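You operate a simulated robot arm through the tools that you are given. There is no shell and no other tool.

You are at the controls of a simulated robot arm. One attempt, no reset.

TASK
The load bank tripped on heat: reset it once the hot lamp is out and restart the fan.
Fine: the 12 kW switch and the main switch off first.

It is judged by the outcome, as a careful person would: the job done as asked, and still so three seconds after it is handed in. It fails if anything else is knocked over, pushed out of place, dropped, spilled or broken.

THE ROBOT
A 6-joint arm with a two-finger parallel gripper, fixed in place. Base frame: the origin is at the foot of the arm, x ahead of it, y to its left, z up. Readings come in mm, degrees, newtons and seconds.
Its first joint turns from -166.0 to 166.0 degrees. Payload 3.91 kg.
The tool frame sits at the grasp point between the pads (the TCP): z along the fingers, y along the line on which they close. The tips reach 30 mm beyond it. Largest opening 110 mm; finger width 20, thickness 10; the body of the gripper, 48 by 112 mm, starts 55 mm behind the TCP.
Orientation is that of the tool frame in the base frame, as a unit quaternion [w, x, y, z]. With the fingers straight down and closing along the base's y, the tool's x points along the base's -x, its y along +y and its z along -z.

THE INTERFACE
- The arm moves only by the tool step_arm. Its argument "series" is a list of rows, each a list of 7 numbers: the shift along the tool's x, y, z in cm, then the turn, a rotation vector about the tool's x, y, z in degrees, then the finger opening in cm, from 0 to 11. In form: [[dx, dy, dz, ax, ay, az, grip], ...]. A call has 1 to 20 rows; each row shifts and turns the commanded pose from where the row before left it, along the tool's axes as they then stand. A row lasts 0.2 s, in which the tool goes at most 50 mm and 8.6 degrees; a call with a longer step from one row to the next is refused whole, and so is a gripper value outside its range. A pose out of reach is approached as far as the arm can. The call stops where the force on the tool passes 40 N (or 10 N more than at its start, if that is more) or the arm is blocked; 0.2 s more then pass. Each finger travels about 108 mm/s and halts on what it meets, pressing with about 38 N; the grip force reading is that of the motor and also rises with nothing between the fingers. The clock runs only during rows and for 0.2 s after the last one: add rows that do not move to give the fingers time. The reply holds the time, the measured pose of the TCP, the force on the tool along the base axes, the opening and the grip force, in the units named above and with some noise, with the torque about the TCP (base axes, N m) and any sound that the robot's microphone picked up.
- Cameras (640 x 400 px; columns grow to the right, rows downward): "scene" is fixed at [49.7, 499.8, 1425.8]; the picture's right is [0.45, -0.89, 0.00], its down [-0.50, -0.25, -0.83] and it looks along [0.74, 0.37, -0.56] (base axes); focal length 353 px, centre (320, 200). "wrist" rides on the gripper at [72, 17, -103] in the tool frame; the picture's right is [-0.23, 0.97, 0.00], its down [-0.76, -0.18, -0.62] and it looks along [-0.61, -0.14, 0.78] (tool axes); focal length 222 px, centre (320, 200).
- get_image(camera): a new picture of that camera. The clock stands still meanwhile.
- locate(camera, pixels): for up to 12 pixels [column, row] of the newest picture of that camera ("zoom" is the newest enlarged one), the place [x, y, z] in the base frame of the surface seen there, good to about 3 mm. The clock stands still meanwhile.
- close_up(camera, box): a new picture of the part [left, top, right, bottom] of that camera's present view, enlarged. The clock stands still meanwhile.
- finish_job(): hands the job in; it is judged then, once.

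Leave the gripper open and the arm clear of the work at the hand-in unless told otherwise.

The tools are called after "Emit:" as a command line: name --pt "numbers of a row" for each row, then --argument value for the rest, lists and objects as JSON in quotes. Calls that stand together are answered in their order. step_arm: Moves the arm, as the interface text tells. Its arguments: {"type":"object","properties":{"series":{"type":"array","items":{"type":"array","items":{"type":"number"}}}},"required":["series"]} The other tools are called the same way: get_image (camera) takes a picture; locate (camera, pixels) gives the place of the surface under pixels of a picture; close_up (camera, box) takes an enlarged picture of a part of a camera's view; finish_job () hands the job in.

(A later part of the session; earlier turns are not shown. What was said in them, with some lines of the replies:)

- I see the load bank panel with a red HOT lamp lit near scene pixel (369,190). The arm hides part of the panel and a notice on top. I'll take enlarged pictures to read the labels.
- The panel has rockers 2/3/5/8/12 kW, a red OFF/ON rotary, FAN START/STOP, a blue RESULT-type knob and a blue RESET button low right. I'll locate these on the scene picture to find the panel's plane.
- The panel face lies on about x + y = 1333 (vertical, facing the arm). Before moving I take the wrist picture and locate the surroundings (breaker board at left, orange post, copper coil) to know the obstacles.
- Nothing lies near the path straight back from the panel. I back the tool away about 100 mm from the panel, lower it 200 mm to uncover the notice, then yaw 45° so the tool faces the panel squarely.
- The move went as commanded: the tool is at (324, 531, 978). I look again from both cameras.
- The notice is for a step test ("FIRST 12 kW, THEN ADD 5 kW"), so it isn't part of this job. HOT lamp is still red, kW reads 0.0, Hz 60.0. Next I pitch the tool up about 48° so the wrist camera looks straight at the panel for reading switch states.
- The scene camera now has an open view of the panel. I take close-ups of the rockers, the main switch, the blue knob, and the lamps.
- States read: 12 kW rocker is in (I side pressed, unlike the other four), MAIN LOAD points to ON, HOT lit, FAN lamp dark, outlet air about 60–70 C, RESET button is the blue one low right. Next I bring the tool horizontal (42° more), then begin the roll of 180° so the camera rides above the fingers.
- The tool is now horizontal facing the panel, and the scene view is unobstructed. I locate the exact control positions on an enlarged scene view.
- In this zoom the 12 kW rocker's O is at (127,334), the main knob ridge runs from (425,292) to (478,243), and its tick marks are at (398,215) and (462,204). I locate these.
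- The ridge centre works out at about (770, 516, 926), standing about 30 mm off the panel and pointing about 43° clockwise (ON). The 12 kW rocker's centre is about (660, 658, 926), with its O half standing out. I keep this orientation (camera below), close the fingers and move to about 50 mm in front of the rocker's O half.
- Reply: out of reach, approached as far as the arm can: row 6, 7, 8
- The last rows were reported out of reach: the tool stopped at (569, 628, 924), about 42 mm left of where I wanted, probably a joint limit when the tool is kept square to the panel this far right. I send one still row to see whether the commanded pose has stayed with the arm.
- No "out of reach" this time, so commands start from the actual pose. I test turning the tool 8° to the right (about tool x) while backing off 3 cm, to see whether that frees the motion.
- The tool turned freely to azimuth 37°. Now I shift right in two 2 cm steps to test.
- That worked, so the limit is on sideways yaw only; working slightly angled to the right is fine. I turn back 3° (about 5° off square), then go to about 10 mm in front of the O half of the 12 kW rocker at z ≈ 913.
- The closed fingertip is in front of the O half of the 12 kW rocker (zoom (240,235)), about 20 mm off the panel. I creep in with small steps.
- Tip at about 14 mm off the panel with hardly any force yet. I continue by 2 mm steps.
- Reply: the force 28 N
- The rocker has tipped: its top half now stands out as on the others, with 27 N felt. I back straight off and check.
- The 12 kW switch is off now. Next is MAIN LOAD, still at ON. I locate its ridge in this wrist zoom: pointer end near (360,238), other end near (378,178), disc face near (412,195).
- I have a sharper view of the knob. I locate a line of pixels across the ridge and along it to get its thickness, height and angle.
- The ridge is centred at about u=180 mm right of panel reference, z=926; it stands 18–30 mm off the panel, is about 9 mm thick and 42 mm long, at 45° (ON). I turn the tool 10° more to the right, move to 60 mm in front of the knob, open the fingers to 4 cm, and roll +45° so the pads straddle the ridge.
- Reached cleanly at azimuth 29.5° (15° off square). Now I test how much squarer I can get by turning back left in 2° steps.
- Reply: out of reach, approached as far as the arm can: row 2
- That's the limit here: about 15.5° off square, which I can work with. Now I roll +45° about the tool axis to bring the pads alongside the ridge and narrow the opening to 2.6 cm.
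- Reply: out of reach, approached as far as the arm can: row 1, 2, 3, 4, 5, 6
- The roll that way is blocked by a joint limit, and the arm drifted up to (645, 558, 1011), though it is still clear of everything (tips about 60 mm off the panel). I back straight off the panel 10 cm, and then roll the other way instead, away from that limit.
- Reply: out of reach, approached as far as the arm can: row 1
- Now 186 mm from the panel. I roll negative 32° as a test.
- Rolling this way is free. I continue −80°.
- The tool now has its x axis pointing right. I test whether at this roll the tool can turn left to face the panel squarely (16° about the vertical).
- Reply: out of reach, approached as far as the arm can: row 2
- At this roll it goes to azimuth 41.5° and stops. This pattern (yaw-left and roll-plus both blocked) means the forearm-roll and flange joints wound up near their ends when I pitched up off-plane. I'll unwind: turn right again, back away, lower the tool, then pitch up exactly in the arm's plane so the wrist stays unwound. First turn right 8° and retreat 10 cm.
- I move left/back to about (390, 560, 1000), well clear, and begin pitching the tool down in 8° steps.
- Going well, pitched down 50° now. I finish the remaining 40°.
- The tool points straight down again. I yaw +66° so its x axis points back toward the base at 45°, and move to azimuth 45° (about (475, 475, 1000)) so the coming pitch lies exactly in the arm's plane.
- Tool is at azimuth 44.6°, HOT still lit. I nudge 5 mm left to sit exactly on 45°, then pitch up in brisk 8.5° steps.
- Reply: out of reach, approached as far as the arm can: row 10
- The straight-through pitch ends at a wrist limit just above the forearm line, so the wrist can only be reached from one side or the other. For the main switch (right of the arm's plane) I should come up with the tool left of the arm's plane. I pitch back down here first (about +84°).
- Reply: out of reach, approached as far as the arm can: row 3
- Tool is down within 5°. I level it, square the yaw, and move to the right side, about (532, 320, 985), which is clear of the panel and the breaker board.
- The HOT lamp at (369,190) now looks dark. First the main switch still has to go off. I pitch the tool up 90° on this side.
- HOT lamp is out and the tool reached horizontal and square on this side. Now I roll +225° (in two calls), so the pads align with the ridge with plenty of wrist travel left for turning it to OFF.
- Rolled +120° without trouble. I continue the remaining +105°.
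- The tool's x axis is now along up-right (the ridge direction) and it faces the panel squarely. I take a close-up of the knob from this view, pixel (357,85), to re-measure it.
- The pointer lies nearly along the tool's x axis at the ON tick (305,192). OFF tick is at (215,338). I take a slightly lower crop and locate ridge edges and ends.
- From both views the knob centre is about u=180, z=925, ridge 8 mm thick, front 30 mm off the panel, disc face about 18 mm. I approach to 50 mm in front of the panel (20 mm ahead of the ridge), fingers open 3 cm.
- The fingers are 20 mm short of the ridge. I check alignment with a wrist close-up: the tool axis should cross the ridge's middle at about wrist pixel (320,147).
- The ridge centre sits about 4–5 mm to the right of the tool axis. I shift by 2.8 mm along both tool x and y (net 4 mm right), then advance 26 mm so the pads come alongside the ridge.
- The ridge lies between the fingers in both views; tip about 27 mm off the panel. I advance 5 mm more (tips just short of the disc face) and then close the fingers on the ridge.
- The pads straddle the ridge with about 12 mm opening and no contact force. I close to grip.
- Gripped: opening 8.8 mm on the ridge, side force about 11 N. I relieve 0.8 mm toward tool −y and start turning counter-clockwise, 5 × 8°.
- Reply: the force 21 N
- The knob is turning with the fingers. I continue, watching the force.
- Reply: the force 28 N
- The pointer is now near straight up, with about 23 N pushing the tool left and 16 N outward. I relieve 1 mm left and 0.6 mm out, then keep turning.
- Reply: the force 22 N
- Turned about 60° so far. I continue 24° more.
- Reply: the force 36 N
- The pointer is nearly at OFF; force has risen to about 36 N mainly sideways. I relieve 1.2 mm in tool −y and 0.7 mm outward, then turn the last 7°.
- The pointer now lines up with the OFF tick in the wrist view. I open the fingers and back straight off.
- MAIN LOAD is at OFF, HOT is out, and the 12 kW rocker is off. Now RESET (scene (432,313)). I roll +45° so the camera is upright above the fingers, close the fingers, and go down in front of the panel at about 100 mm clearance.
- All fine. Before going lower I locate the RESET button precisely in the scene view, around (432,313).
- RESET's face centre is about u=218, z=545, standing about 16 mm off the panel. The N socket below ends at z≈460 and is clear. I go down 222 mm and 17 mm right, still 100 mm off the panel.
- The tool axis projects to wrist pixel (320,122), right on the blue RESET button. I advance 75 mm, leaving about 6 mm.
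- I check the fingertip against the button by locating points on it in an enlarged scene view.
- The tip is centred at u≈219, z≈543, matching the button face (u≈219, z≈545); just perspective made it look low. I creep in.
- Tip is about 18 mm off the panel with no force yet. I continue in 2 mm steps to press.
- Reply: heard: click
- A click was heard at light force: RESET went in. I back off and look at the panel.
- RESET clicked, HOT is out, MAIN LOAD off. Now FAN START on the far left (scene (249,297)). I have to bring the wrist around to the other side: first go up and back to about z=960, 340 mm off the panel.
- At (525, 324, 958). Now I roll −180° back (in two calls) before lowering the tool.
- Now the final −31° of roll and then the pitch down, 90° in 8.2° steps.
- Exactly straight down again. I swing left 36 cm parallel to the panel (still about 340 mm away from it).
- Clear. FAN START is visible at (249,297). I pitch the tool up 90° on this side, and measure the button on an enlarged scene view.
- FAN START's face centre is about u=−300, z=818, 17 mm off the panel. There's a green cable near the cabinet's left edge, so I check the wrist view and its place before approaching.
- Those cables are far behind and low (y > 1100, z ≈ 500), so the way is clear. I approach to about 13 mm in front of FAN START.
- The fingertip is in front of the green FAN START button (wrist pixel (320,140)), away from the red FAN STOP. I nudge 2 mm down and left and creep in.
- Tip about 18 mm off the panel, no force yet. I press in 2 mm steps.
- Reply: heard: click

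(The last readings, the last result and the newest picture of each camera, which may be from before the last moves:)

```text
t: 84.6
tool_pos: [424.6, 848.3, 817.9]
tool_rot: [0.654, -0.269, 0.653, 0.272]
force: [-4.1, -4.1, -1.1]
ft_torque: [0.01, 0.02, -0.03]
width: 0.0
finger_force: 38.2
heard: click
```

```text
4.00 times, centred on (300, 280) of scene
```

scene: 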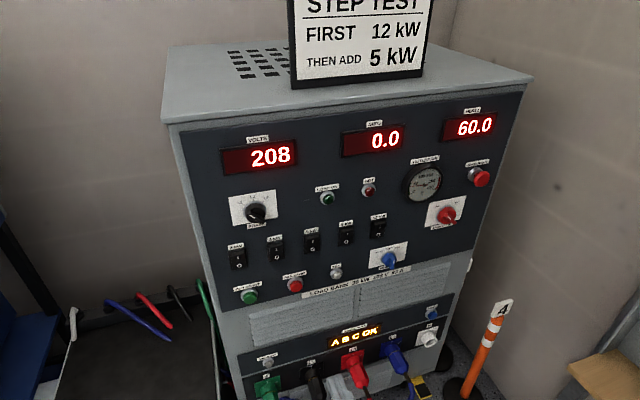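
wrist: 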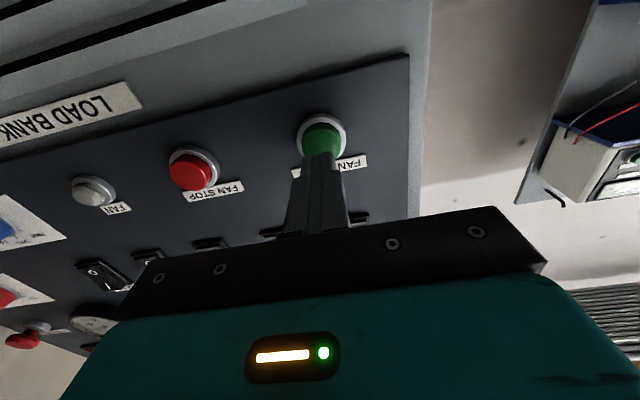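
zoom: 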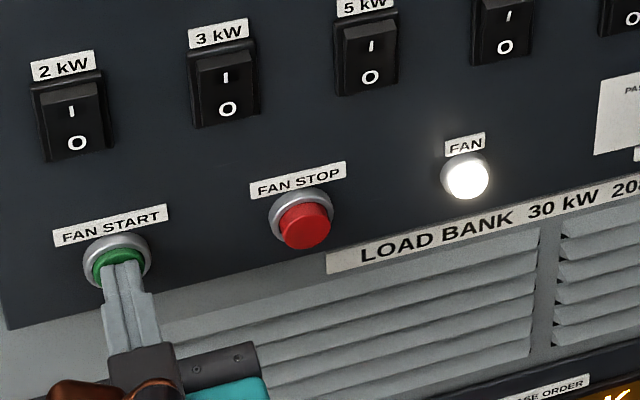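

A click, and the FAN lamp (zoom (465,178)) lit. I back straight off well clear and check that it stays on.

Emit:
step_arm --pt "0 0 -0.8 0 0 0 0" --pt "0 0 -3 0 0 0 0" --pt "0 0 -4 0 0 0 0" --pt "0 0 -4 0 0 0 2" --pt "0 0 -4 0 0 0 4" --pt "0 0 -4 0 0 0 6" --pt "0 0 -4 0 0 0 8" --pt "0 0 0 0 0 0 10" --pt "0 0 0 0 0 0 11" --pt "0 0 0 0 0 0 11"

Emit:
get_image --camera "scene"

Emit:
close_up --camera "scene" --box '[220, 160, 500, 330]'

Emit:
close_up --camera "scene" --box '[230, 290, 450, 400]'

```text
t: 86.8
tool_pos: [251.8, 682.7, 818.4]
tool_rot: [0.654, -0.269, 0.653, 0.271]
force: [-0.3, -0.1, 0.4]
ft_torque: [-0.02, 0.02, -0.02]
width: 110.1
finger_force: 0.0
```

```text
taken
```

scene: 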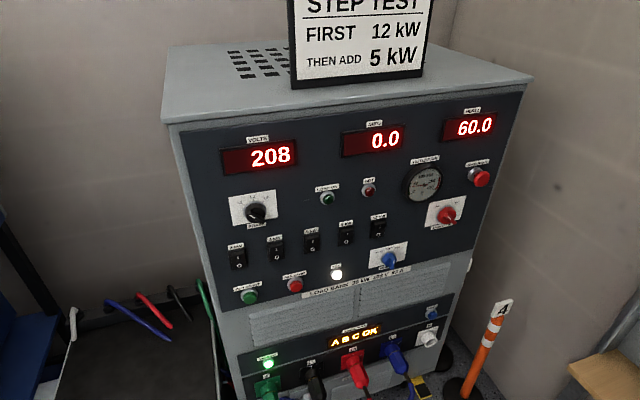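

```text
2.29 times, centred on (360, 245) of scene
```

zoom: 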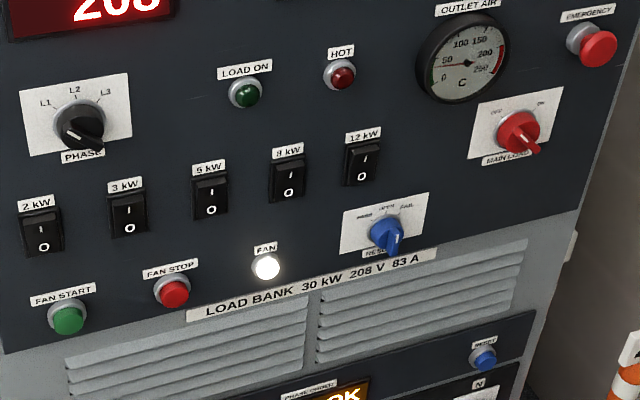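

```text
2.91 times, centred on (340, 345) of scene
```

zoom: 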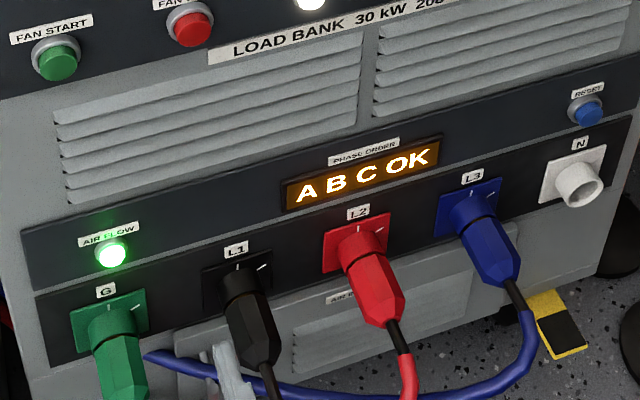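

FAN lamp is white, AIR FLOW lamp green, HOT out, 12 kW off, MAIN LOAD off, gripper open. I wait a few seconds in place to be sure it stays so.

Emit:
step_arm --pt "0 0 0 0 0 0 11" --pt "0 0 0 0 0 0 11" --pt "0 0 0 0 0 0 11" --pt "0 0 0 0 0 0 11" --pt "0 0 0 0 0 0 11" --pt "0 0 0 0 0 0 11" --pt "0 0 0 0 0 0 11" --pt "0 0 0 0 0 0 11" --pt "0 0 0 0 0 0 11" --pt "0 0 0 0 0 0 11" --pt "0 0 0 0 0 0 11" --pt "0 0 0 0 0 0 11" --pt "0 0 0 0 0 0 11" --pt "0 0 0 0 0 0 11" --pt "0 0 0 0 0 0 11"

Emit:
get_image --camera "scene"

Emit:
close_up --camera "scene" --box '[300, 150, 500, 275]'

```text
t: 90.0
tool_pos: [252.4, 681.5, 818.7]
tool_rot: [0.654, -0.269, 0.653, 0.271]
force: [-0.3, 0.5, -0.2]
ft_torque: [0.01, 0.0, 0.04]
width: 109.9
finger_force: 0.0
```

```text
taken
```

scene: 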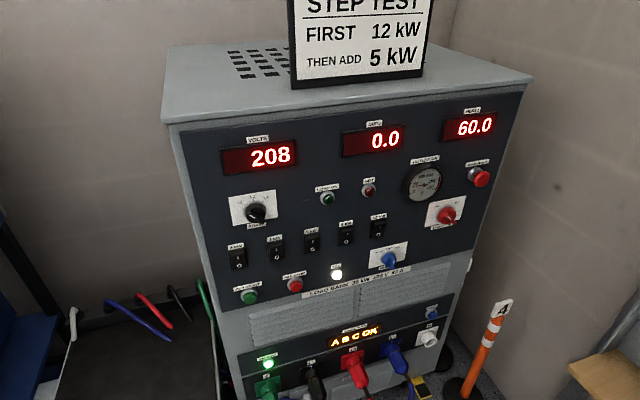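

```text
3.20 times, centred on (400, 212) of scene
```

zoom: 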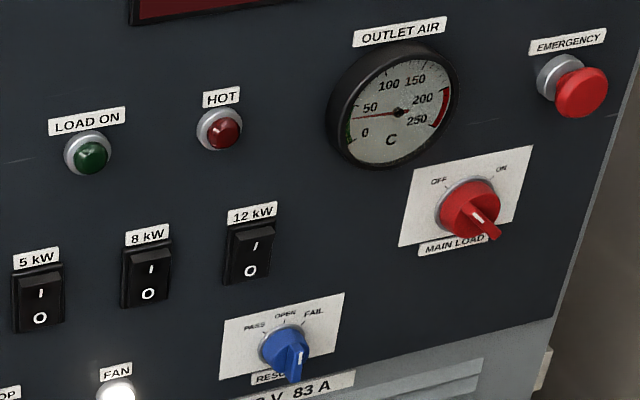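

Three seconds later everything holds: FAN and AIR FLOW are lit, HOT is out, outlet air is falling, 12 kW and MAIN LOAD are off, and nothing else has moved. The arm is clear with the gripper open, so I hand the job in.

Emit:
finish_job

```text
The job is handed in.
```

The load bank is reset and the fan is running again. FAN and AIR FLOW are lit, HOT is out, and the outlet air temperature is falling.

I did it in the order you asked:

1. **12 kW switch:** turned off. The other four load switches were already off and I left them alone.
2. **MAIN LOAD:** turned to OFF. HOT had gone out by itself shortly before this.
3. **RESET:** pressed after HOT was out, with both switches off. I heard it click, but no lamp on the panel confirms the trip cleared. The load stayed off, so that is untested.
4. **FAN START:** pressed. It clicked and the FAN lamp came on, with AIR FLOW following.

I waited about three seconds before handing in and nothing changed. The arm is clear of the panel with the gripper open, and nothing was knocked or moved.
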